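You operate a simulated robot arm through the tools that you are given. There is no shell and no other tool.

The job below is to be done with a simulated robot arm. You get a single attempt, and the scene is never put back.

TASK
Wind on pickets till both chains show 4 bar, then ease both valves.
Fine: both valve levers on HOLD before you wind.

It is judged by the outcome, as a careful person would: the job done as asked, and still so three seconds after it is handed in. It fails if anything else is knocked over, pushed out of place, dropped, spilled or broken.

THE ROBOT
A 6-joint arm with a two-finger parallel gripper, fixed in place. Base frame: the origin is on the floor under the middle of its stand, x ahead of it, y to its left, z up. Readings come in mm, degrees, newtons and seconds.
With the tool pointing down near the work surface it reaches from about 200 to 660 mm from the base axis. Its first joint turns from -66.0 to 66.0 degrees. Payload 2.9 kg.
Tool frame: the origin (TCP) lies between the finger pads and is the grasp point; the fingertips stand 30 mm ahead of it; z points along the fingers, y is the line along which they close. The gripper opens to 110 mm. The fingers are 20 mm wide and 10 mm thick; the gripper's body (48 by 112 mm) begins 55 mm behind the TCP.
Orientation is that of the tool frame in the base frame, as a unit quaternion [w, x, y, z]. With the fingers straight down and closing along the base's y, the tool's x points along the base's -x, its y along +y and its z along -z.

THE INTERFACE
- The arm moves only by the tool arm_command. Its argument "targets" is a list of rows, each an object (a shift or turn left out is 0, a gripper value left out holds the last) with "claw": the gripper command, from -1 (shut) to 1 (fully open), values between in proportion; "dp": the shift along the base's x, y, z in units of 40 mm (1.0 is 40 mm), a list of three; "rot": the turn, a rotation vector about the base's x, y, z in units of 5 degrees (1.0 is 5 degrees), a list of three. In form: [{"claw": claw, "dp": [dx, dy, dz], "rot": [ax, ay, az]}, ...]. A call has 1 to 20 rows; each row shifts and turns the commanded pose from where the row before left it. A call with a number of a shift or a turn outside -1 to 1 is refused whole. Rows are played at 5 a second. More than 50 mm and 8.6 degrees between two rows, or a gripper value outside its range, and nothing of the call is played. A pose out of reach is approached as far as the arm can. The call stops where the force on the tool passes 90 N (or 10 N more than at its start, if that is more) or the arm is blocked; 0.2 s more then pass. Each finger travels about 108 mm/s and halts on what it meets, pressing with about 38 N; the grip force reading is that of the motor and also rises with nothing between the fingers. The clock runs only during rows and for 0.2 s after the last one: add rows that do not move to give the fingers time. The reply holds the time, the measured pose of the TCP, the force on the tool along the base axes, the opening and the grip force, in the units named above and with some noise, with the torque about the TCP (base axes, N m) and any sound that the robot's microphone picked up.
- Cameras (640 x 400 px; columns grow to the right, rows downward): "scene" is fixed at [65.8, 414.2, 1376.2]; the picture's right is [-0.84, -0.54, 0.00], its down [-0.33, 0.52, -0.78] and it looks along [0.42, -0.66, -0.62] (base axes); focal length 366 px, centre (320, 200). "wrist" rides on the gripper at [73, 17, -103] in the tool frame; the picture's right is [-0.23, 0.97, 0.00], its down [-0.76, -0.18, -0.62] and it looks along [-0.61, -0.14, 0.78] (tool axes); focal length 222 px, centre (320, 200). There is no depth. A picture from a camera that has moved, and an enlarged one, comes with that camera's place and axes in the base frame and with its lens. The place of the scene camera against the robot may be out by one fixed shift of up to 18 mm in any direction.
- get_image(camera): a new picture of that camera. It takes no simulated time.
- zoom(camera, box): a new picture of the part [left, top, right, bottom] of that camera's present view, enlarged. It takes no simulated time.
- hand_in(): hands the job in; it is judged then, once.

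Nothing tells you positions but the pictures and the camera data. Unless the task says otherwise, let go and move clear before handing in.

The tools are called after "Emit:" as name(argument=value, ...) on one line, values as JSON. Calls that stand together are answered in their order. arm_command: Moves the arm, as the interface text tells. Its arguments: {"type":"object","properties":{"targets":{"type":"array"}},"required":["targets"]} The other tools are called the same way: get_image (camera) takes a picture; zoom (camera, box) takes an enlarged picture of a part of a camera's view; hand_in () hands the job in.

At the start:

```text
time: 0.0
tcp_pos: [344.1, -154.2, 978.6]
tcp_rot: [0.0, 0.001, 1.0, 0.001]
force: [0.3, -0.6, -0.1]
torque: [-0.03, -0.02, 0.01]
opening: 110.3
finger_force: 0.0
```

scene: 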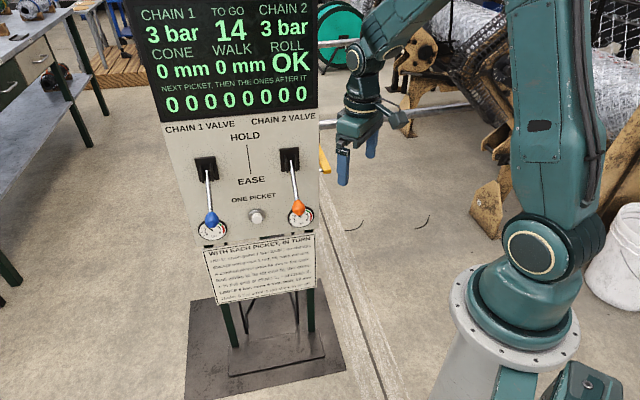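
wrist: 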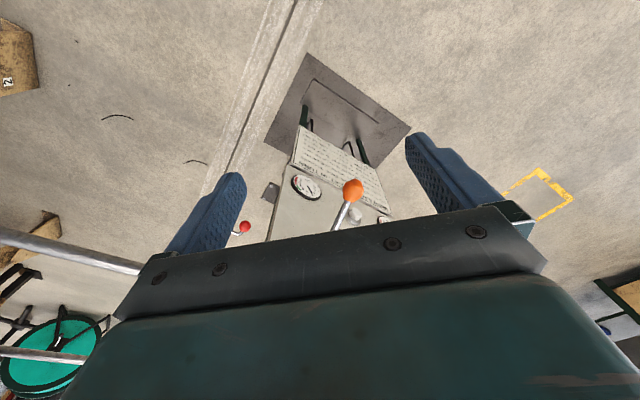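

I see a control panel with a display, two valve levers (blue and orange), a one-picket button, and an instruction plate. I'll zoom in to read the text first.

Emit:
zoom(camera="scene", box=[200, 230, 320, 305])

Emit:
zoom(camera="scene", box=[120, 0, 330, 131])

Emit:
zoom(camera="scene", box=[160, 115, 352, 245])

Emit:
zoom(camera="wrist", box=[220, 110, 420, 250])

```text
5.33 times, centred on (260, 268) of scene
camera zoom: at [65.8, 414.2, 1376.2], right [-0.84, -0.54, 0.0], down [-0.33, 0.52, -0.78], along [0.42, -0.66, -0.62], focal length 1952 px, centre (640, -160)
```

zoom: 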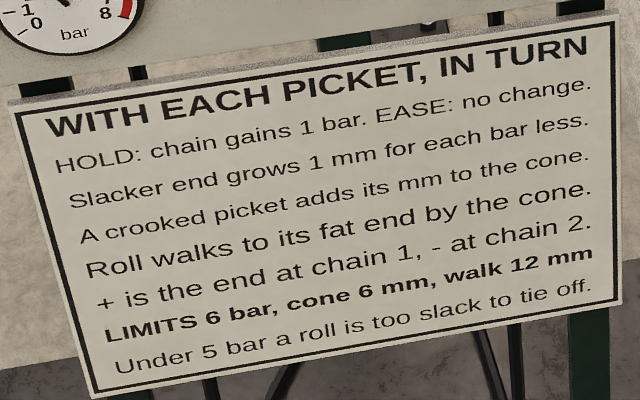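

```text
3.05 times, centred on (225, 66) of scene
camera zoom: at [65.8, 414.2, 1376.2], right [-0.84, -0.54, 0.0], down [-0.33, 0.52, -0.78], along [0.42, -0.66, -0.62], focal length 1116 px, centre (610, 610)
```

zoom: 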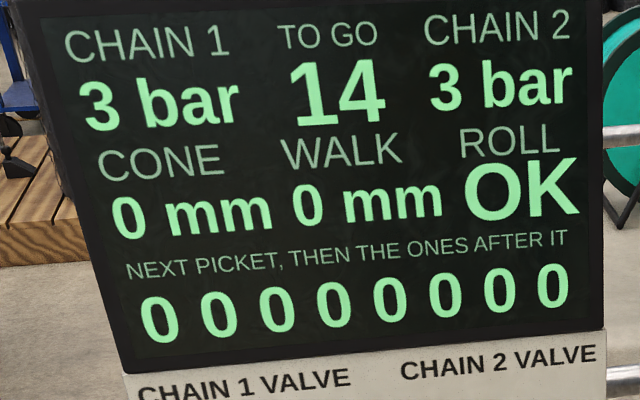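

```text
3.08 times, centred on (256, 180) of scene
camera zoom: at [65.8, 414.2, 1376.2], right [-0.84, -0.54, 0.0], down [-0.33, 0.52, -0.78], along [0.42, -0.66, -0.62], focal length 1126 px, centre (517, 262)
```

zoom: 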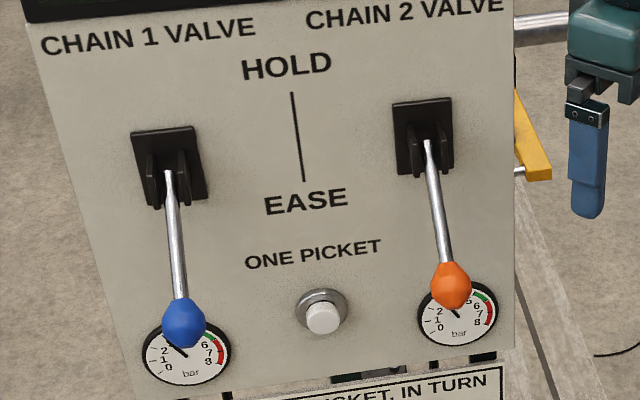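

```text
2.86 times, centred on (320, 180) of wrist
camera zoom: at [272.8, -136.6, 1081.9], right [0.23, 0.97, 0.0], down [0.76, -0.18, 0.62], along [0.61, -0.14, -0.78], focal length 635 px, centre (320, 257)
```

zoom: 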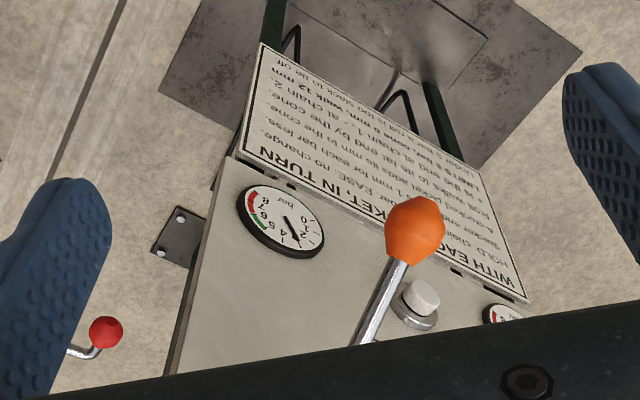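

The panel faces the scene camera at roughly 45° to the base axes, with both levers down at EASE. The plate says that with both valves on HOLD, each picket adds 1 bar to each chain. I also see a red knob and a yellow bar near the panel's right side, so I'll look closer before moving.

Emit:
zoom(camera="scene", box=[290, 120, 390, 200])

Emit:
zoom(camera="scene", box=[190, 140, 254, 240])

Emit:
zoom(camera="scene", box=[270, 130, 334, 230])

Emit:
zoom(camera="wrist", box=[220, 170, 300, 250])

```text
5.00 times, centred on (340, 160) of scene
camera zoom: at [65.8, 414.2, 1376.2], right [-0.84, -0.54, 0.0], down [-0.33, 0.52, -0.78], along [0.42, -0.66, -0.62], focal length 1830 px, centre (220, 400)
```

zoom: 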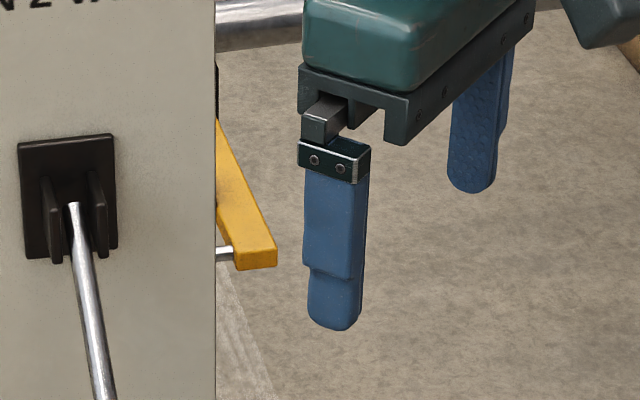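

```text
4.00 times, centred on (222, 190) of scene
camera zoom: at [65.8, 414.2, 1376.2], right [-0.84, -0.54, 0.0], down [-0.33, 0.52, -0.78], along [0.42, -0.66, -0.62], focal length 1464 px, centre (712, 240)
```

zoom: 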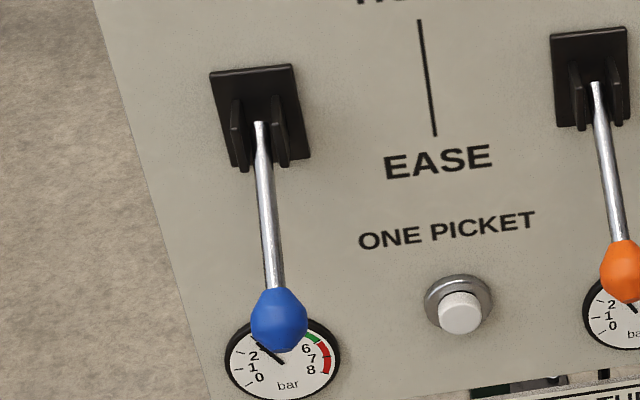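

```text
4.00 times, centred on (302, 180) of scene
camera zoom: at [65.8, 414.2, 1376.2], right [-0.84, -0.54, 0.0], down [-0.33, 0.52, -0.78], along [0.42, -0.66, -0.62], focal length 1464 px, centre (392, 280)
```

zoom: 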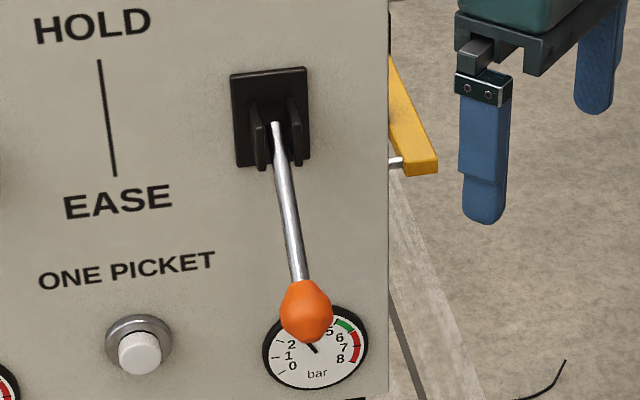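

```text
5.00 times, centred on (260, 210) of wrist
camera zoom: at [272.8, -136.6, 1081.9], right [0.23, 0.97, 0.0], down [0.76, -0.18, 0.62], along [0.61, -0.14, -0.78], focal length 1111 px, centre (620, 150)
```

zoom: 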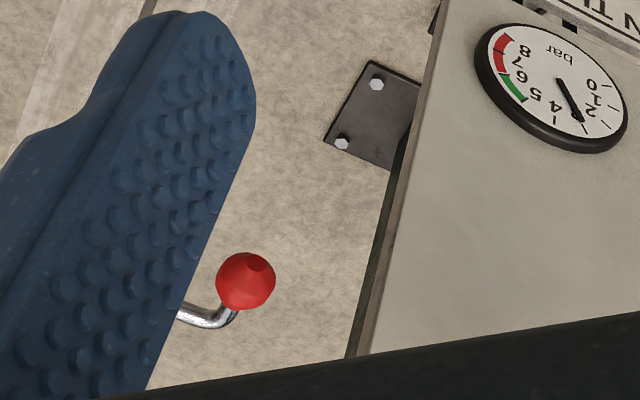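

The yellow bar and red knob belong to machinery behind or beside the panel, so I'll keep clear of them. I estimate the orange knob at (475,-132,813), the blue knob at (620,12,813) and the button at (624,-136,708), with the panel normal at (-0.71,0.70,0). I'll back off in front of the panel, yawing the tool to square up with it and tilting it toward the panel.

Emit:
arm_command(targets=[{"claw": 1, "dp": [0.1, 0.75, 0.1], "rot": [0, 0, -1]}, {"dp": [0.1, 0.75, 0.1], "rot": [0, 0, -1]}, {"dp": [0.1, 0.75, 0.1], "rot": [0, 0, -1]}, {"dp": [0.1, 0.75, 0.1], "rot": [0, 0, -1]}, {"dp": [0.1, 0.75, 0.1], "rot": [0, 0, -1]}, {"dp": [0.1, 0.75, 0.1], "rot": [0, 0, -1]}, {"dp": [0.1, 0.75, 0.1], "rot": [0, 0, -1]}, {"dp": [0.1, 0.75, 0.1], "rot": [0, 0, -1]}, {"dp": [0, 0, 0], "rot": [0, 0, -0.9]}, {"dp": [0, 0, 0]}])

```text
time: 2.2
tcp_pos: [377.5, 86.7, 1012.4]
tcp_rot: [0.0, 0.379, 0.925, 0.001]
force: [0.2, 0.6, -0.2]
torque: [0.02, -0.01, 0.03]
opening: 110.0
finger_force: 0.1
```

The yaw is done with no contact. Next I'll tilt the tool 45° toward the panel in place, then look through both cameras.

Emit:
arm_command(targets=[{"rot": [-0.7, -0.714, 0]}, {"rot": [-0.7, -0.714, 0]}, {"rot": [-0.7, -0.714, 0]}, {"rot": [-0.7, -0.714, 0]}, {"rot": [-0.7, -0.714, 0]}, {"rot": [-0.7, -0.714, 0]}, {"rot": [-0.7, -0.714, 0]}, {"rot": [-0.7, -0.714, 0]}, {"rot": [-0.7, -0.714, 0]}, {"dp": [0, 0, 0]}])

Emit:
get_image(camera="wrist")

Emit:
get_image(camera="scene")

```text
time: 4.4
tcp_pos: [377.0, 85.4, 1011.2]
tcp_rot: [0.356, 0.35, 0.854, -0.145]
force: [0.2, -0.1, 0.1]
torque: [0.01, -0.02, 0.0]
opening: 110.1
finger_force: 0.0
```

```text
taken
camera wrist: at [300.2, 185.2, 1032.9], right [0.8, 0.58, 0.16], down [-0.06, -0.2, 0.98], along [0.6, -0.79, -0.12], focal length 222 px, centre (320, 200)
```

wrist: 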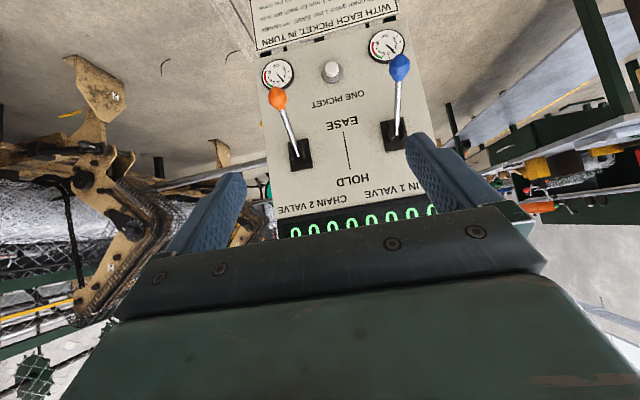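

```text
taken
```

scene: 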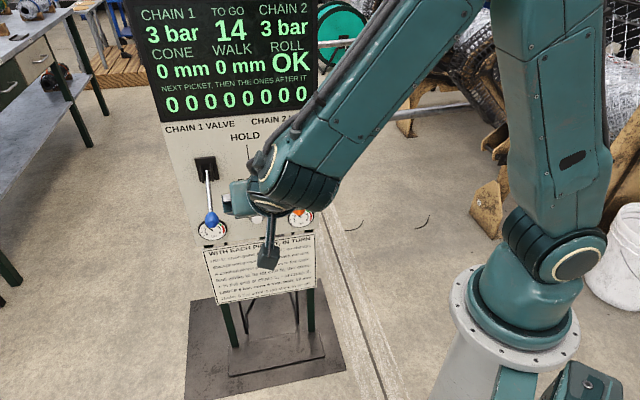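

I have a good head-on view of the whole panel through the wrist camera. I'll zoom in to triangulate the knobs, brackets and button.

Emit:
zoom(camera="wrist", box=[240, 20, 440, 145])

Emit:
zoom(camera="wrist", box=[240, 110, 440, 240])

```text
3.20 times, centred on (340, 82) of wrist
camera zoom: at [300.2, 185.2, 1032.9], right [0.8, 0.58, 0.16], down [-0.06, -0.2, 0.98], along [0.6, -0.79, -0.12], focal length 711 px, centre (256, 576)
```

zoom: 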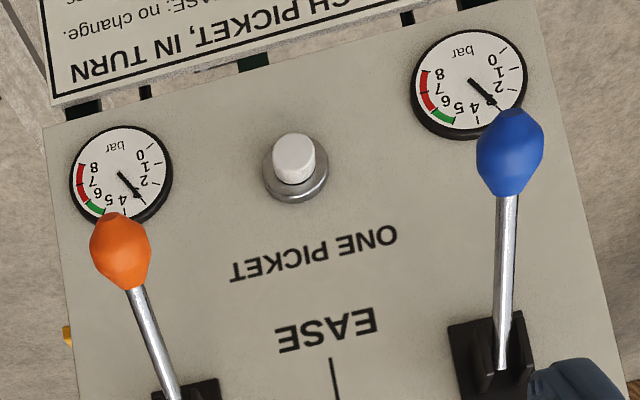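

```text
3.08 times, centred on (340, 175) of wrist
camera zoom: at [300.2, 185.2, 1032.9], right [0.8, 0.58, 0.16], down [-0.06, -0.2, 0.98], along [0.6, -0.79, -0.12], focal length 684 px, centre (258, 277)
```

zoom: 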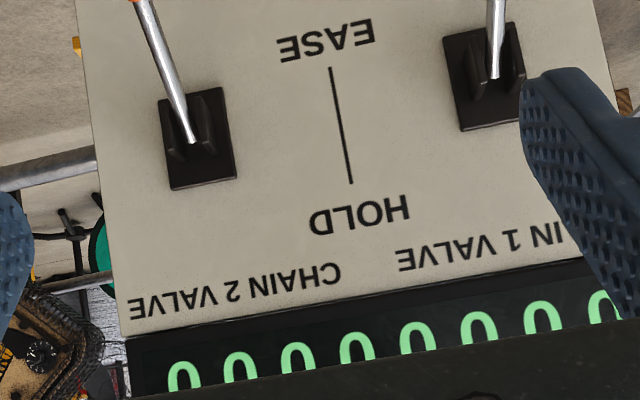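

Triangulated from two wrist views: orange knob at (488,-132,800), blue knob at (639,14,800), button face at about (638,-133,692). The lever pivots are at z≈875, with the levers about 36° below horizontal. Next I'll move to a pre-grasp point about 100 mm back from the orange knob along the tool axis, partly closing the gripper on the way.

Emit:
arm_command(targets=[{"claw": 0.3, "dp": [0.254, -0.696, -0.5875]}, {"dp": [0.254, -0.696, -0.5875]}, {"dp": [0.254, -0.696, -0.5875]}, {"dp": [0.254, -0.696, -0.5875]}, {"dp": [0.254, -0.696, -0.5875]}, {"dp": [0.254, -0.696, -0.5875]}, {"dp": [0, 0, 0]}])

Emit:
get_image(camera="wrist")

Emit:
get_image(camera="scene")

```text
time: 6.0
tcp_pos: [438.0, -82.2, 869.0]
tcp_rot: [0.355, 0.349, 0.855, -0.143]
force: [-0.8, -0.4, 0.1]
torque: [-0.02, 0.0, 0.0]
opening: 71.4
finger_force: 0.1
```

```text
taken
camera wrist: at [361.8, 18.0, 889.8], right [0.8, 0.58, 0.16], down [-0.06, -0.2, 0.98], along [0.6, -0.79, -0.12], focal length 222 px, centre (320, 200)
```

wrist: 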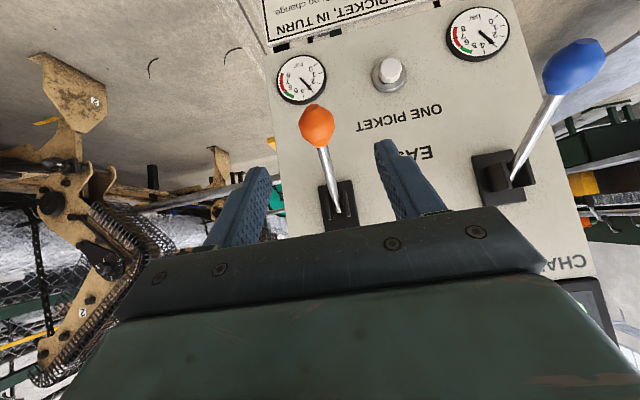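

```text
taken
```

scene: 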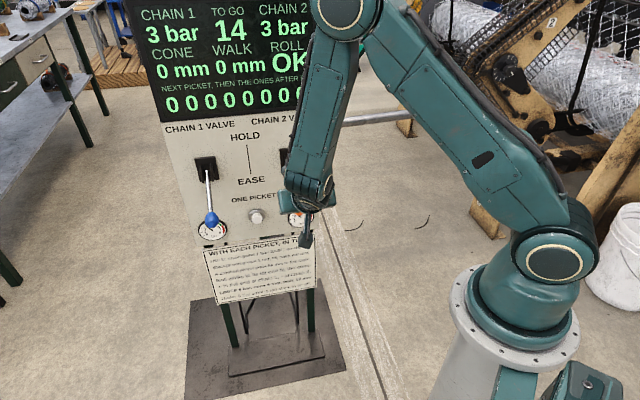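

The third view agrees with the knob position to within about 1–2 mm, and the fingers are laterally centred on it. Next I'll advance 100 mm along the tool axis to straddle the orange knob, without closing yet.

Emit:
arm_command(targets=[{"dp": [0.4225, -0.414, -0.5865]}, {"dp": [0.4225, -0.414, -0.5865]}, {"dp": [0.4225, -0.414, -0.5865]}, {"dp": [0, 0, 0]}])

Emit:
get_image(camera="wrist")

Emit:
get_image(camera="scene")

```text
time: 7.0
tcp_pos: [486.8, -129.2, 799.2]
tcp_rot: [0.355, 0.349, 0.855, -0.143]
force: [0.3, 0.4, 0.3]
torque: [0.03, 0.02, 0.0]
opening: 71.4
finger_force: 0.1
```

```text
taken
camera wrist: at [410.8, -28.9, 820.4], right [0.8, 0.58, 0.16], down [-0.06, -0.2, 0.98], along [0.6, -0.79, -0.12], focal length 222 px, centre (320, 200)
```

wrist: 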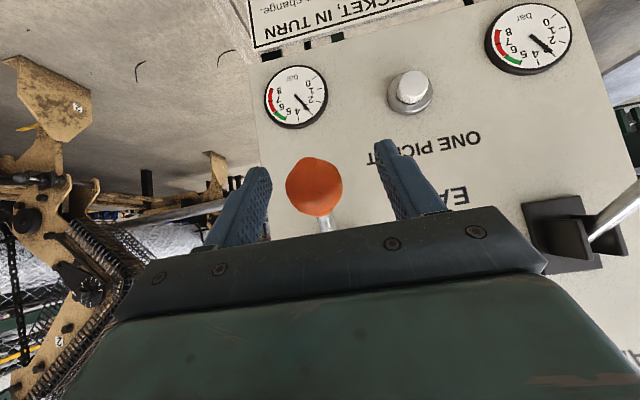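

```text
taken
```

scene: 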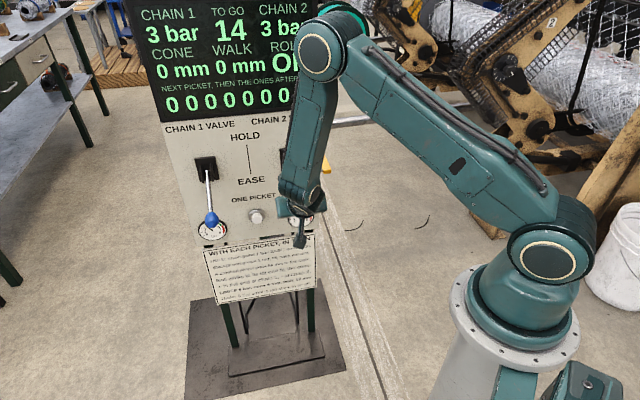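

The orange knob sits between the fingers, about 2–3 mm off-centre. I'll nudge sideways and close on it.

Emit:
arm_command(targets=[{"claw": 0.3, "dp": [-0.04, -0.04, 0]}, {"claw": -0.1, "dp": [0, 0, 0]}, {"claw": -0.6, "dp": [0, 0, 0]}, {"dp": [0, 0, 0]}, {"dp": [0, 0, 0]}])

Emit:
get_image(camera="wrist")

```text
time: 8.2
tcp_pos: [485.1, -130.7, 799.7]
tcp_rot: [0.355, 0.35, 0.855, -0.144]
force: [-4.2, -7.6, -0.4]
torque: [-0.04, 0.06, -0.06]
opening: 32.2
finger_force: 44.8
```

```text
taken
camera wrist: at [408.9, -31.7, 820.7], right [0.8, 0.58, 0.16], down [-0.06, -0.2, 0.98], along [0.6, -0.79, -0.12], focal length 222 px, centre (320, 200)
```

wrist: 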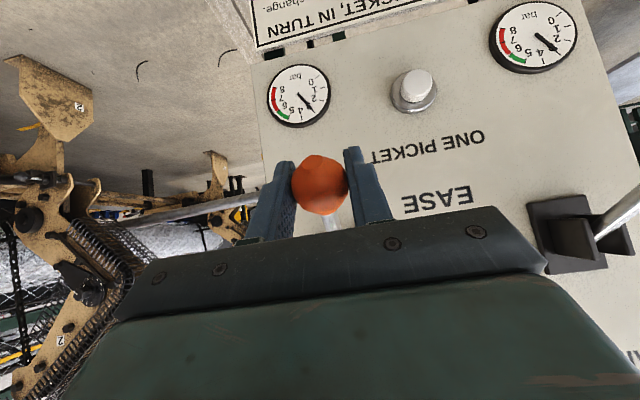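

I've gripped the knob at 32 mm. Next I'll raise it along the computed arc in small steps, checking forces as I go.

Emit:
arm_command(targets=[{"claw": -0.6, "dp": [-0.207, 0.139, 0.4]}, {"dp": [-0.125, 0.126, 0.4175]}, {"dp": [0, 0, 0]}])

Emit:
get_image(camera="wrist")

```text
time: 9.0
tcp_pos: [472.5, -120.3, 832.0]
tcp_rot: [0.355, 0.35, 0.855, -0.142]
force: [4.5, 7.5, -5.0]
torque: [0.08, 0.07, 0.18]
opening: 32.2
finger_force: 45.2
```

```text
taken
camera wrist: at [396.2, -20.1, 853.7], right [0.79, 0.58, 0.17], down [-0.06, -0.2, 0.98], along [0.6, -0.79, -0.12], focal length 222 px, centre (320, 200)
```

wrist: 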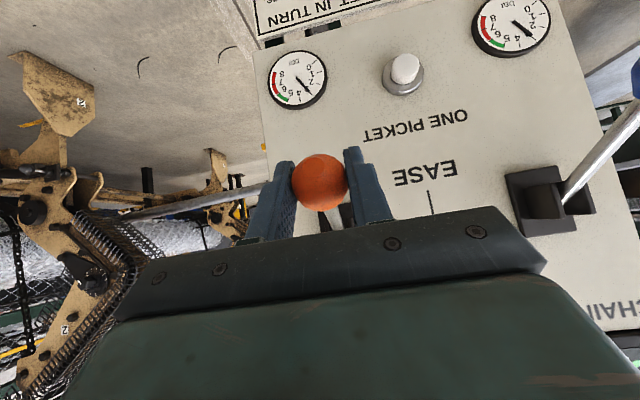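

The lever is following with low forces, so I'll continue along the arc.

Emit:
arm_command(targets=[{"claw": -0.6, "dp": [-0.065, 0.102, 0.4375]}, {"dp": [-0.039, 0.039, 0.45]}, {"dp": [0.005, -0.005, 0.4525]}, {"dp": [0, 0, 0]}])

Emit:
get_image(camera="wrist")

```text
time: 10.0
tcp_pos: [468.1, -115.9, 888.4]
tcp_rot: [0.356, 0.35, 0.854, -0.146]
force: [-8.6, 2.7, 6.5]
torque: [-0.41, -0.26, -0.01]
opening: 32.1
finger_force: 44.8
```

```text
taken
camera wrist: at [393.6, -16.5, 909.3], right [0.8, 0.58, 0.16], down [-0.06, -0.19, 0.98], along [0.6, -0.79, -0.12], focal length 222 px, centre (320, 200)
```

wrist: 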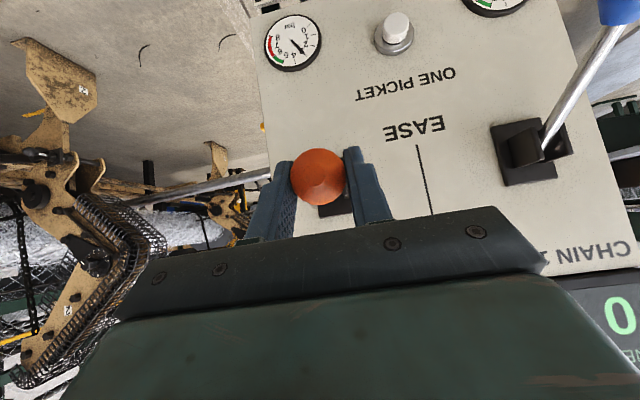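

The lever is past horizontal and the force has turned upward, as if it has gone over centre. I'll continue to the top.

Emit:
arm_command(targets=[{"claw": -0.6, "dp": [0.049, -0.05, 0.4475]}, {"dp": [0.093, -0.094, 0.435]}, {"dp": [0.135, -0.137, 0.41]}, {"dp": [0, 0, 0]}])

Emit:
get_image(camera="wrist")

Emit:
get_image(camera="scene")

```text
time: 11.0
tcp_pos: [482.1, -128.3, 941.2]
tcp_rot: [0.356, 0.351, 0.854, -0.146]
force: [2.6, -7.3, -2.3]
torque: [0.01, -0.08, -0.17]
opening: 32.1
finger_force: 44.7
```

```text
taken
camera wrist: at [405.8, -28.7, 961.6], right [0.8, 0.58, 0.16], down [-0.06, -0.19, 0.98], along [0.6, -0.79, -0.12], focal length 222 px, centre (320, 200)
```

wrist: 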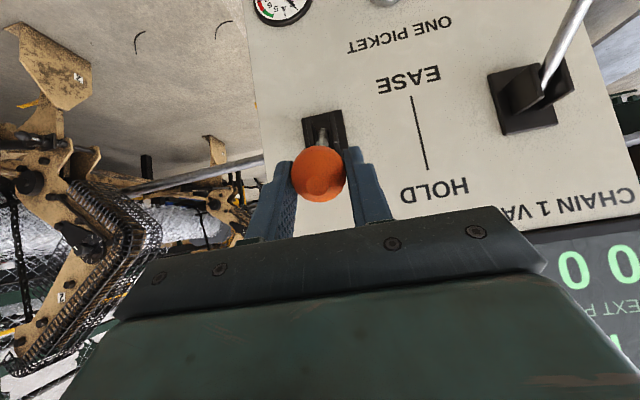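

```text
taken
```

scene: 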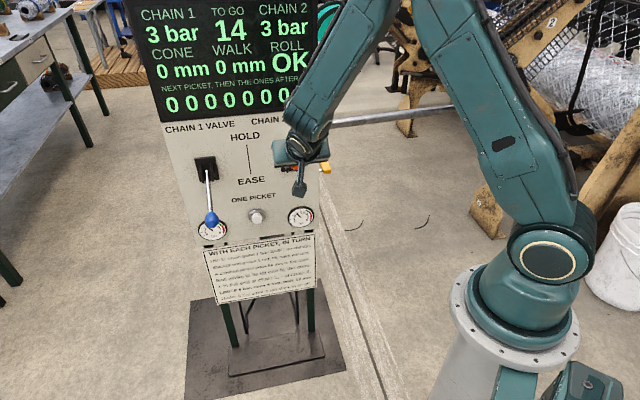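

The knob is now at z≈941. I'll do the last part of the arc gently and watch for an end stop.

Emit:
arm_command(targets=[{"claw": -0.6, "dp": [0.075, -0.076, 0.17]}, {"dp": [0.075, -0.076, 0.165]}, {"dp": [0, 0, 0]}])

Emit:
get_image(camera="wrist")

```text
time: 11.8
tcp_pos: [483.6, -129.7, 946.3]
tcp_rot: [0.346, 0.349, 0.859, -0.142]
force: [-7.6, 11.1, -40.3]
torque: [0.35, 0.35, 0.02]
opening: 32.4
finger_force: 44.9
```

```text
taken
camera wrist: at [407.5, -30.9, 969.2], right [0.8, 0.58, 0.15], down [-0.04, -0.21, 0.98], along [0.6, -0.79, -0.14], focal length 222 px, centre (320, 200)
```

wrist: 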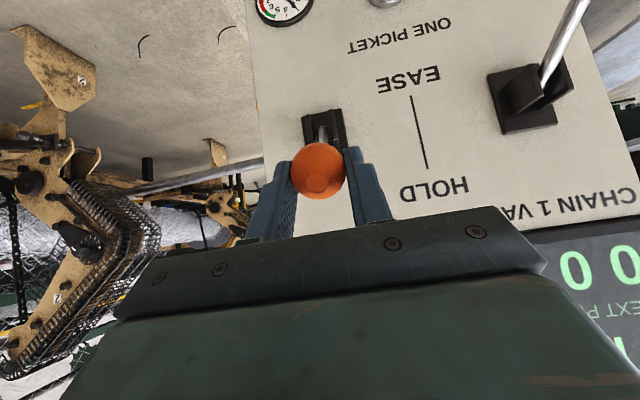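

I've hit the end stop at the HOLD side (40 N). I'll relax the command slightly, release, and back away to check that the lever stays up.

Emit:
arm_command(targets=[{"claw": -0.6, "dp": [-0.06, 0.06, -0.18]}, {"claw": 0.0, "dp": [0, 0, 0]}, {"claw": 0.3, "dp": [0, 0, 0]}, {"dp": [0, 0, 0]}])

Emit:
get_image(camera="wrist")

```text
time: 12.8
tcp_pos: [484.8, -130.8, 944.1]
tcp_rot: [0.355, 0.35, 0.855, -0.143]
force: [-0.3, 0.1, -0.4]
torque: [0.0, -0.01, -0.01]
opening: 71.8
finger_force: 0.2
```

```text
taken
camera wrist: at [408.3, -31.3, 965.9], right [0.8, 0.58, 0.16], down [-0.06, -0.2, 0.98], along [0.6, -0.79, -0.12], focal length 222 px, centre (320, 200)
```

wrist: 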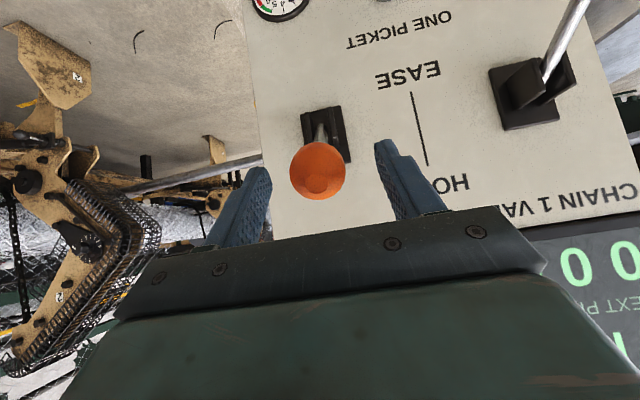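

The orange lever stays up at HOLD. I'll retreat, slide across to the blue lever and stop at its pre-grasp point.

Emit:
arm_command(targets=[{"claw": 0.3, "dp": [-0.4425, 0.435, 0.615]}, {"dp": [-0.4425, 0.435, 0.615]}, {"dp": [-0.4425, 0.435, 0.615]}, {"dp": [0.654, 0.596, -0.2]}, {"dp": [0.654, 0.596, -0.2]}, {"dp": [0.654, 0.596, -0.2]}, {"dp": [0.654, 0.596, -0.2]}, {"dp": [0.654, 0.596, -0.2]}, {"dp": [0.654, 0.596, -0.2]}, {"dp": [0, 0, -0.833]}, {"dp": [0, 0, -0.833]}, {"dp": [0, 0, -0.833]}, {"dp": [0, 0, 0]}])

Emit:
get_image(camera="wrist")

Emit:
get_image(camera="scene")

```text
time: 15.6
tcp_pos: [588.4, 63.9, 868.5]
tcp_rot: [0.355, 0.35, 0.855, -0.144]
force: [0.7, 1.1, -0.6]
torque: [0.03, -0.02, 0.02]
opening: 71.3
finger_force: 0.1
```

```text
taken
camera wrist: at [511.4, 164.7, 889.9], right [0.8, 0.58, 0.16], down [-0.06, -0.2, 0.98], along [0.6, -0.79, -0.12], focal length 222 px, centre (320, 200)
```

wrist: 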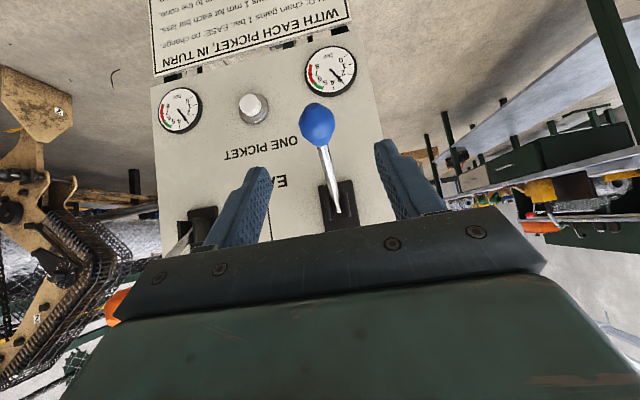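

```text
taken
```

scene: 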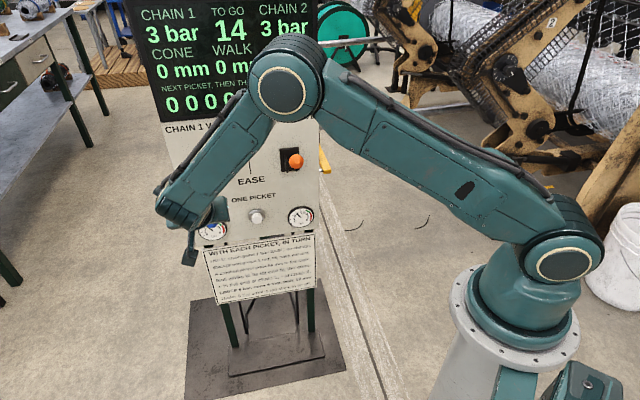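

The blue knob sits in the image almost exactly where the orange one did, and the orange lever is confirmed up. I'll advance onto the blue knob with the small lateral correction and close.

Emit:
arm_command(targets=[{"claw": 0.3, "dp": [0.4105, -0.426, -0.5865]}, {"dp": [0.4105, -0.426, -0.5865]}, {"dp": [0.4105, -0.426, -0.5865]}, {"dp": [0, 0, 0]}])

Emit:
get_image(camera="wrist")

```text
time: 16.6
tcp_pos: [636.9, 11.5, 796.7]
tcp_rot: [0.355, 0.35, 0.855, -0.144]
force: [0.3, -0.7, -0.2]
torque: [0.02, 0.01, -0.01]
opening: 71.3
finger_force: 0.0
```

```text
taken
camera wrist: at [561.8, 111.7, 819.3], right [0.8, 0.58, 0.16], down [-0.06, -0.2, 0.98], along [0.6, -0.79, -0.12], focal length 222 px, centre (320, 200)
```

wrist: 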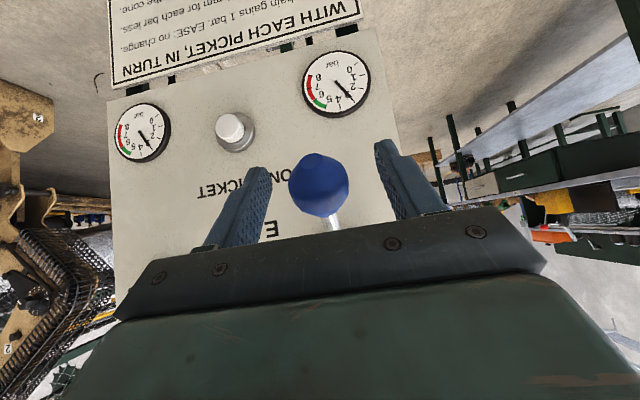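

The blue knob is well centred between the fingers. I'll close on it now.

Emit:
arm_command(targets=[{"claw": -0.1, "dp": [0, 0, 0]}, {"claw": -0.6, "dp": [0, 0, 0]}, {"dp": [0, 0, 0]}, {"dp": [0, 0, 0]}])

```text
time: 17.6
tcp_pos: [637.8, 12.3, 797.5]
tcp_rot: [0.355, 0.35, 0.855, -0.144]
force: [4.9, 0.7, -2.9]
torque: [0.06, 0.04, 0.02]
opening: 31.9
finger_force: 45.2
```

I've gripped it with low residual force. I'll lift the blue lever along its arc in the same way, starting with the first half.

Emit:
arm_command(targets=[{"claw": -0.6, "dp": [-0.188, 0.19, 0.385]}, {"dp": [-0.132, 0.1335, 0.405]}, {"dp": [0, 0, 0]}])

```text
time: 18.4
tcp_pos: [625.1, 25.6, 829.5]
tcp_rot: [0.356, 0.35, 0.855, -0.143]
force: [24.0, -5.5, -8.3]
torque: [0.84, 0.74, -0.04]
opening: 32.1
finger_force: 44.8
```

There's a mild inward pull (~20 N), so my arc is slightly too wide. I'll correct it and continue.

Emit:
arm_command(targets=[{"claw": -0.6, "dp": [-0.016, 0.069, 0.4275]}, {"dp": [-0.04, 0.041, 0.44]}, {"dp": [0, 0, 0]}])

```text
time: 19.2
tcp_pos: [619.3, 31.5, 863.1]
tcp_rot: [0.35, 0.35, 0.856, -0.146]
force: [-17.3, 4.3, -13.5]
torque: [0.91, 0.94, -0.06]
opening: 32.6
finger_force: 44.9
```

Emit:
arm_command(targets=[{"claw": -0.6, "dp": [-0.035, 0.011, 0.4475]}, {"dp": [0.039, -0.039, 0.4425]}, {"dp": [0, 0, 0]}])

Emit:
get_image(camera="wrist")

```text
time: 20.0
tcp_pos: [622.4, 26.4, 901.6]
tcp_rot: [0.355, 0.352, 0.854, -0.145]
force: [-5.4, -7.2, -6.7]
torque: [0.62, 0.67, -0.07]
opening: 32.4
finger_force: 44.7
```

```text
taken
camera wrist: at [547.4, 127.1, 923.0], right [0.8, 0.58, 0.16], down [-0.06, -0.2, 0.98], along [0.6, -0.79, -0.12], focal length 222 px, centre (320, 200)
```

wrist: 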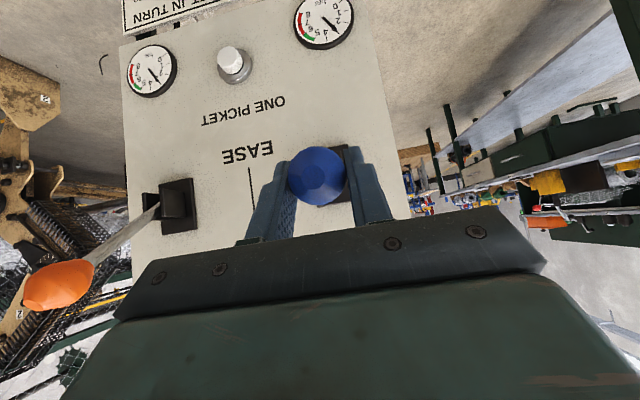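

The blue lever is past horizontal and still gripped. I'll continue to the upper stop.

Emit:
arm_command(targets=[{"claw": -0.6, "dp": [0.081, -0.082, 0.4325]}, {"dp": [0.123, -0.125, 0.41]}, {"dp": [0, 0, 0]}])

```text
time: 20.8
tcp_pos: [630.4, 20.0, 933.4]
tcp_rot: [0.354, 0.35, 0.855, -0.144]
force: [9.7, -14.0, -18.7]
torque: [0.67, 0.64, 0.0]
opening: 32.2
finger_force: 45.0
```

Emit:
arm_command(targets=[{"claw": -0.6, "dp": [0.08, -0.08, 0.17]}, {"dp": [0.08, -0.08, 0.16]}, {"dp": [0, 0, 0]}])

Emit:
get_image(camera="wrist")

```text
time: 21.6
tcp_pos: [635.3, 15.0, 944.8]
tcp_rot: [0.35, 0.349, 0.857, -0.146]
force: [-24.0, 7.1, -16.1]
torque: [-0.55, -0.31, -0.09]
opening: 32.2
finger_force: 44.6
```

```text
taken
camera wrist: at [558.4, 115.5, 966.5], right [0.8, 0.58, 0.15], down [-0.05, -0.2, 0.98], along [0.6, -0.79, -0.13], focal length 222 px, centre (320, 200)
```

wrist: 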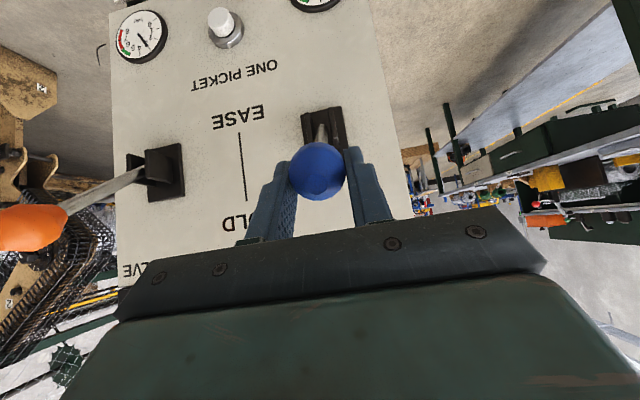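

It's near the same height as the orange lever's stop. I'll push a few millimetres more upward to be sure it is against the stop.

Emit:
arm_command(targets=[{"claw": -0.6, "dp": [-0.02, 0.02, 0.12]}, {"dp": [0, 0, 0]}])

```text
time: 22.2
tcp_pos: [634.4, 16.3, 943.7]
tcp_rot: [0.348, 0.348, 0.859, -0.146]
force: [3.9, 2.8, -42.3]
torque: [0.16, 0.19, 0.13]
opening: 32.1
finger_force: 44.9
```

The blue lever is on its upper stop (42 N down, no further motion). I'll relax slightly, release, and back off to check both levers.

Emit:
arm_command(targets=[{"claw": -0.6, "dp": [0, 0, -0.2]}, {"claw": 0.0, "dp": [0, 0, 0]}, {"claw": 0.3, "dp": [0, 0, 0]}, {"dp": [0, 0, 0]}, {"dp": [-0.4425, 0.435, 0.615]}, {"dp": [-0.4425, 0.435, 0.615]}, {"dp": [-0.4425, 0.435, 0.615]}, {"dp": [0, 0, 0]}])

Emit:
get_image(camera="wrist")

Emit:
get_image(camera="scene")

```text
time: 24.0
tcp_pos: [581.1, 66.4, 1019.8]
tcp_rot: [0.354, 0.35, 0.855, -0.144]
force: [-0.3, -0.3, 0.6]
torque: [-0.01, 0.0, 0.02]
opening: 71.5
finger_force: 0.1
```

```text
taken
camera wrist: at [504.1, 166.7, 1041.1], right [0.8, 0.58, 0.16], down [-0.06, -0.2, 0.98], along [0.6, -0.79, -0.12], focal length 222 px, centre (320, 200)
```

wrist: 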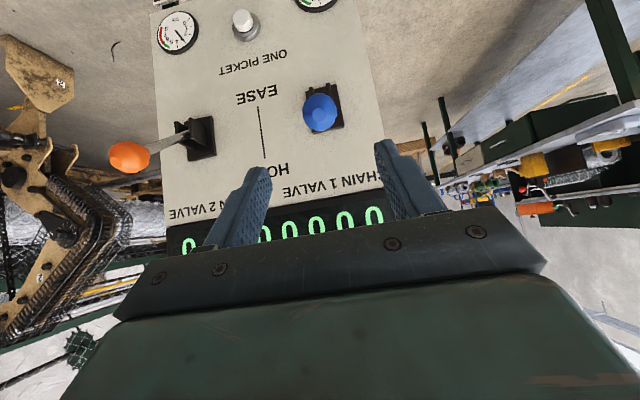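

```text
taken
```

scene: 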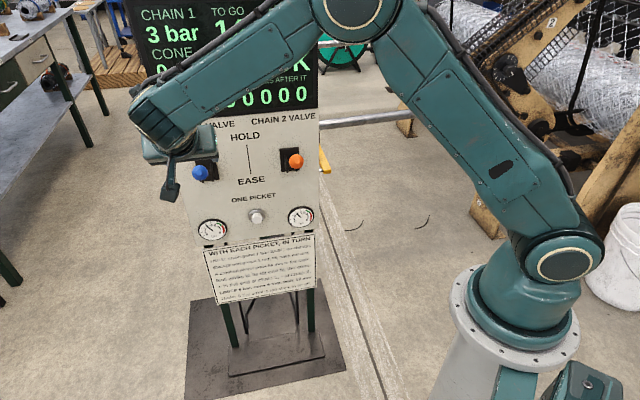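

Both levers are up on HOLD and holding. Next I'll close the gripper, centre between the levers well out from the panel, and tilt a further 15° ready for the button.

Emit:
arm_command(targets=[{"claw": 0.0, "dp": [-0.71, -0.4675, -0.1675]}, {"claw": -1, "dp": [-0.71, -0.4675, -0.1675]}, {"dp": [-0.71, -0.4675, -0.1675]}, {"rot": [-0.706, -0.708, 0]}, {"rot": [-0.706, -0.708, 0]}, {"rot": [-0.706, -0.708, 0]}, {"dp": [0, 0, 0]}])

Emit:
get_image(camera="wrist")

Emit:
get_image(camera="scene")

```text
time: 25.6
tcp_pos: [499.0, 10.7, 999.1]
tcp_rot: [0.463, 0.327, 0.801, -0.19]
force: [0.4, 0.8, 0.0]
torque: [0.01, 0.0, -0.05]
opening: 0.0
finger_force: 37.7
```

```text
taken
camera wrist: at [420.7, 111.7, 986.8], right [0.76, 0.62, 0.2], down [-0.24, -0.01, 0.97], along [0.6, -0.79, 0.14], focal length 222 px, centre (320, 200)
```

wrist: 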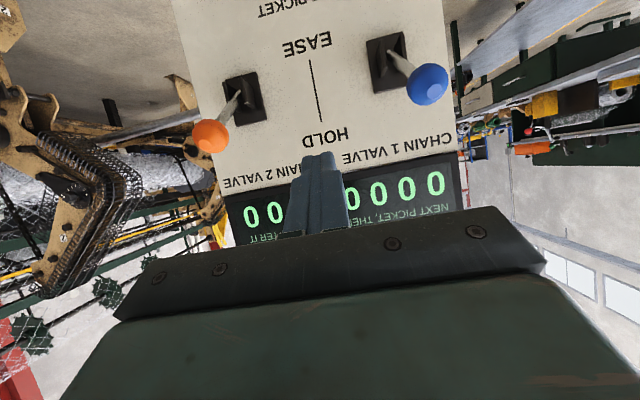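

```text
taken
```

scene: 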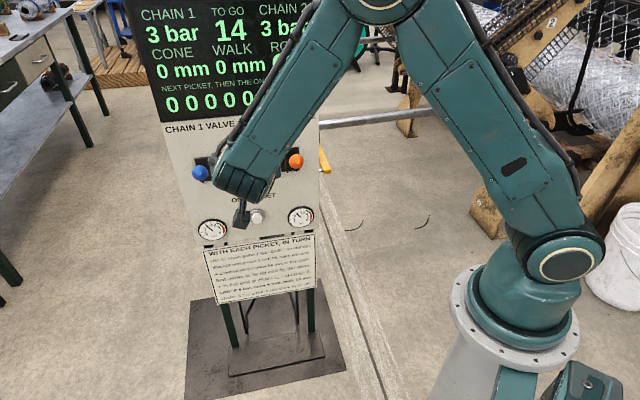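

I'm centred between the levers, 216 mm out from the panel. I'll descend straight down in front of the button at this standoff and re-measure its position.

Emit:
arm_command(targets=[{"claw": -1, "dp": [-0.04, -0.04, -1]}, {"dp": [0, 0, -1]}, {"dp": [0, 0, -1]}, {"dp": [0, 0, -1]}, {"dp": [0, 0, -1]}, {"dp": [0, 0, -1]}, {"dp": [0, 0, -0.9]}, {"dp": [0, 0, 0]}])

Emit:
get_image(camera="wrist")

Emit:
get_image(camera="scene")

```text
time: 27.4
tcp_pos: [496.9, 9.7, 721.7]
tcp_rot: [0.463, 0.327, 0.802, -0.188]
force: [0.3, 0.3, 1.0]
torque: [-0.02, 0.01, -0.03]
opening: 0.0
finger_force: 37.1
```

```text
taken
camera wrist: at [419.1, 110.4, 711.2], right [0.76, 0.62, 0.2], down [-0.24, -0.02, 0.97], along [0.6, -0.79, 0.13], focal length 222 px, centre (320, 200)
```

wrist: 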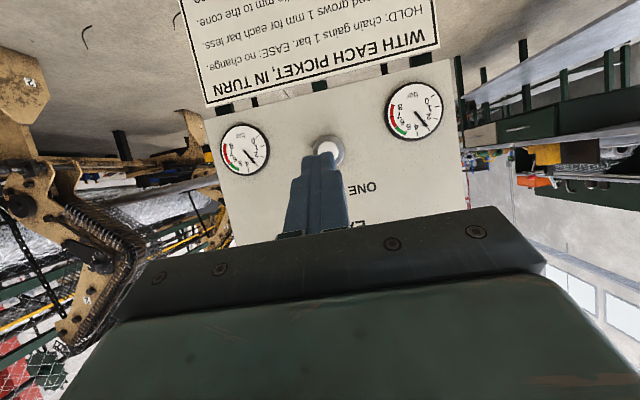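

```text
taken
```

scene: 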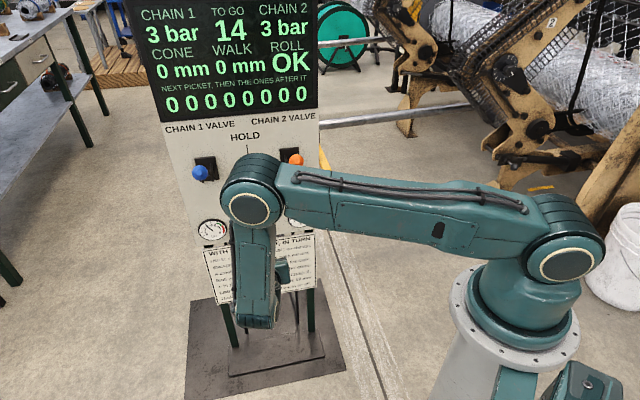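

The elbow is well clear of the levers (it only overlaps them from the camera's angle). The button shows behind the fingertips where predicted, so I'll zoom to fine-tune the alignment.

Emit:
zoom(camera="wrist", box=[270, 110, 390, 210])

Emit:
zoom(camera="scene", box=[160, 120, 352, 245])

```text
4.00 times, centred on (330, 160) of wrist
camera zoom: at [419.1, 110.4, 711.2], right [0.76, 0.62, 0.2], down [-0.24, -0.02, 0.97], along [0.6, -0.79, 0.13], focal length 888 px, centre (280, 360)
```

zoom: 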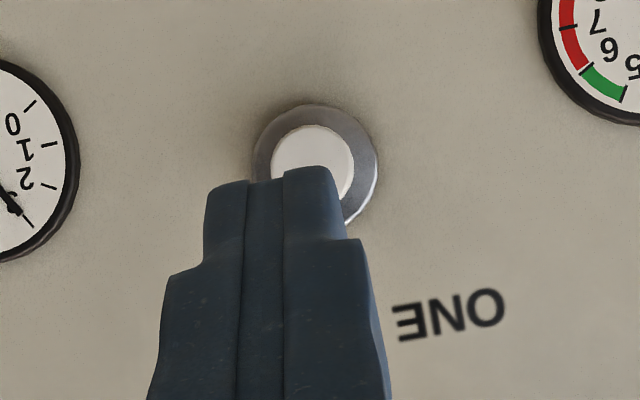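

```text
3.20 times, centred on (256, 182) of scene
camera zoom: at [65.8, 414.2, 1376.2], right [-0.84, -0.54, 0.0], down [-0.33, 0.52, -0.78], along [0.42, -0.66, -0.62], focal length 1171 px, centre (525, 256)
```

zoom: 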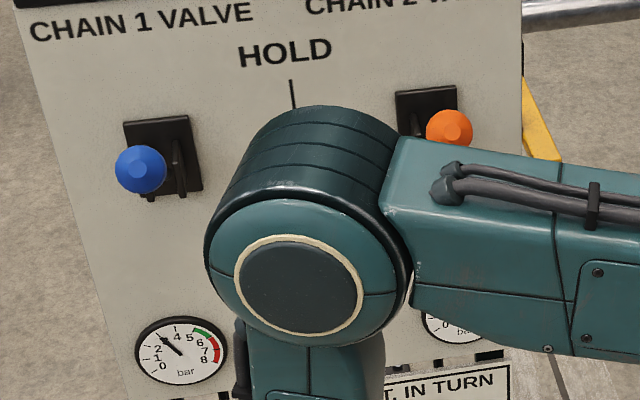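

The button face is at about (637.5,-132,690), and I'm within 1 mm of it laterally. I'll move in 130 mm and down 24 mm, staying about 40 mm short of contact.

Emit:
arm_command(targets=[{"claw": -1, "dp": [0, 0, -0.6]}, {"dp": [0.571, -0.579, 0]}, {"dp": [0.571, -0.579, 0]}, {"dp": [0.571, -0.579, 0]}, {"dp": [0.571, -0.579, 0]}, {"dp": [0, 0, 0]}])

Emit:
zoom(camera="wrist", box=[240, 80, 400, 210])

Emit:
get_image(camera="scene")

```text
time: 28.8
tcp_pos: [586.7, -84.0, 698.6]
tcp_rot: [0.463, 0.328, 0.801, -0.19]
force: [-0.2, -0.3, -0.7]
torque: [-0.01, 0.05, -0.01]
opening: 0.0
finger_force: 37.7
```

```text
3.08 times, centred on (320, 145) of wrist
camera zoom: at [510.4, 17.5, 687.6], right [0.76, 0.62, 0.2], down [-0.24, -0.02, 0.97], along [0.6, -0.79, 0.13], focal length 684 px, centre (320, 369)
```

zoom: 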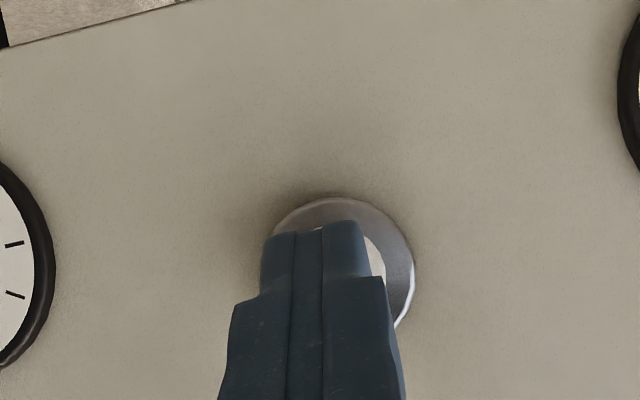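

```text
taken
```

scene: 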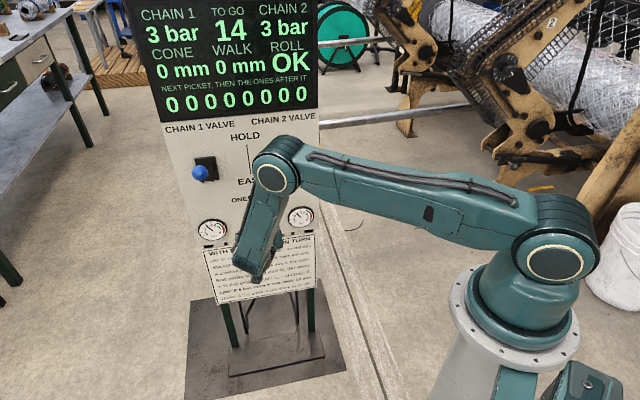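

I'm nearly aligned. I'll shift about 2.5 mm sideways and 3 mm down, and advance 28 mm to just short of contact.

Emit:
arm_command(targets=[{"claw": -1, "dp": [0.27, -0.227, -0.0375]}, {"dp": [0.27, -0.227, -0.0375]}, {"dp": [0, 0, 0]}])

Emit:
zoom(camera="wrist", box=[240, 80, 400, 210])

Emit:
get_image(camera="scene")

```text
time: 29.6
tcp_pos: [610.2, -101.8, 695.6]
tcp_rot: [0.463, 0.327, 0.802, -0.189]
force: [-0.3, -0.6, 0.7]
torque: [0.01, 0.0, 0.0]
opening: 0.0
finger_force: 37.4
```

```text
3.08 times, centred on (320, 145) of wrist
camera zoom: at [532.4, -0.5, 684.8], right [0.76, 0.62, 0.2], down [-0.24, -0.02, 0.97], along [0.6, -0.79, 0.13], focal length 684 px, centre (320, 369)
```

zoom: 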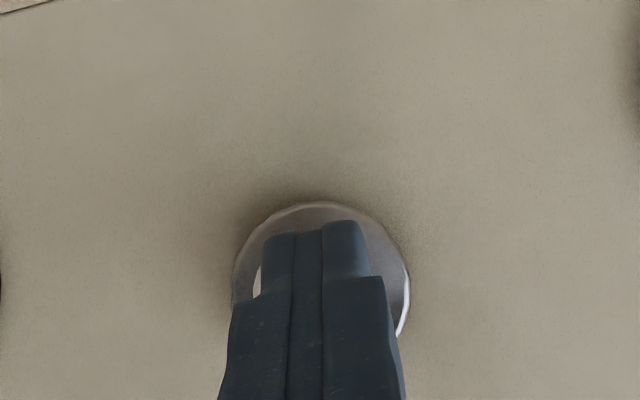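

```text
taken
```

scene: 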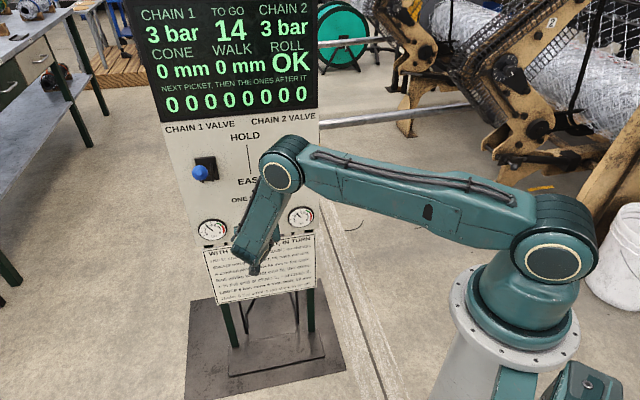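

The fingertips are centred on the button, an estimated 10 mm short of contact. I'll advance in small steps until I feel contact and then check the display.

Emit:
arm_command(targets=[{"claw": -1, "dp": [0.0703, -0.0712, 0]}, {"dp": [0.0703, -0.0712, 0]}, {"dp": [0, 0, 0]}])

Emit:
zoom(camera="scene", box=[120, 0, 330, 131])

```text
time: 30.4
tcp_pos: [615.7, -107.4, 696.1]
tcp_rot: [0.463, 0.328, 0.802, -0.189]
force: [-2.2, 0.7, 0.9]
torque: [-0.02, 0.01, 0.0]
opening: 0.2
finger_force: 37.6
```

```text
3.05 times, centred on (225, 66) of scene
camera zoom: at [65.8, 414.2, 1376.2], right [-0.84, -0.54, 0.0], down [-0.33, 0.52, -0.78], along [0.42, -0.66, -0.62], focal length 1116 px, centre (610, 610)
```

zoom: 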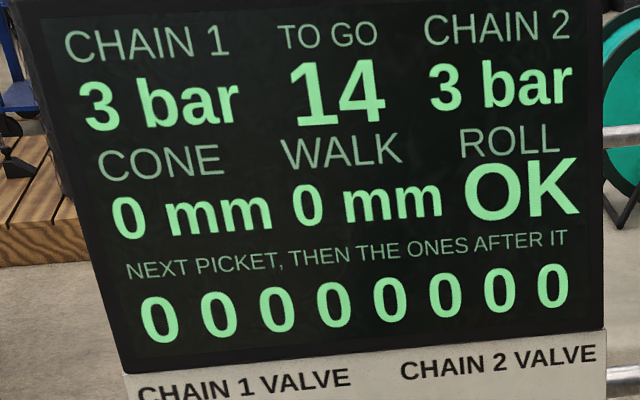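

There may be the lightest touch starting (2 N), and the display is unchanged at 3/3 bar. I'll press further.

Emit:
arm_command(targets=[{"claw": -1, "dp": [0.0703, -0.0712, 0]}, {"dp": [0.0703, -0.0712, 0]}, {"dp": [0, 0, 0]}])

Emit:
zoom(camera="scene", box=[120, 0, 330, 131])

```text
time: 31.2
tcp_pos: [620.7, -111.1, 694.0]
tcp_rot: [0.462, 0.327, 0.803, -0.189]
force: [-26.2, 21.0, 10.9]
torque: [-0.28, 0.12, -0.12]
opening: 0.0
finger_force: 37.9
heard: click
```

```text
3.05 times, centred on (225, 66) of scene
camera zoom: at [65.1, 414.6, 1376.1], right [-0.84, -0.54, 0.0], down [-0.33, 0.52, -0.78], along [0.42, -0.66, -0.62], focal length 1116 px, centre (610, 610)
```

zoom: 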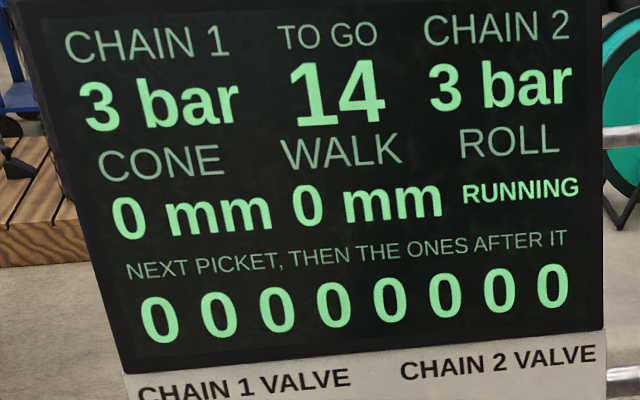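

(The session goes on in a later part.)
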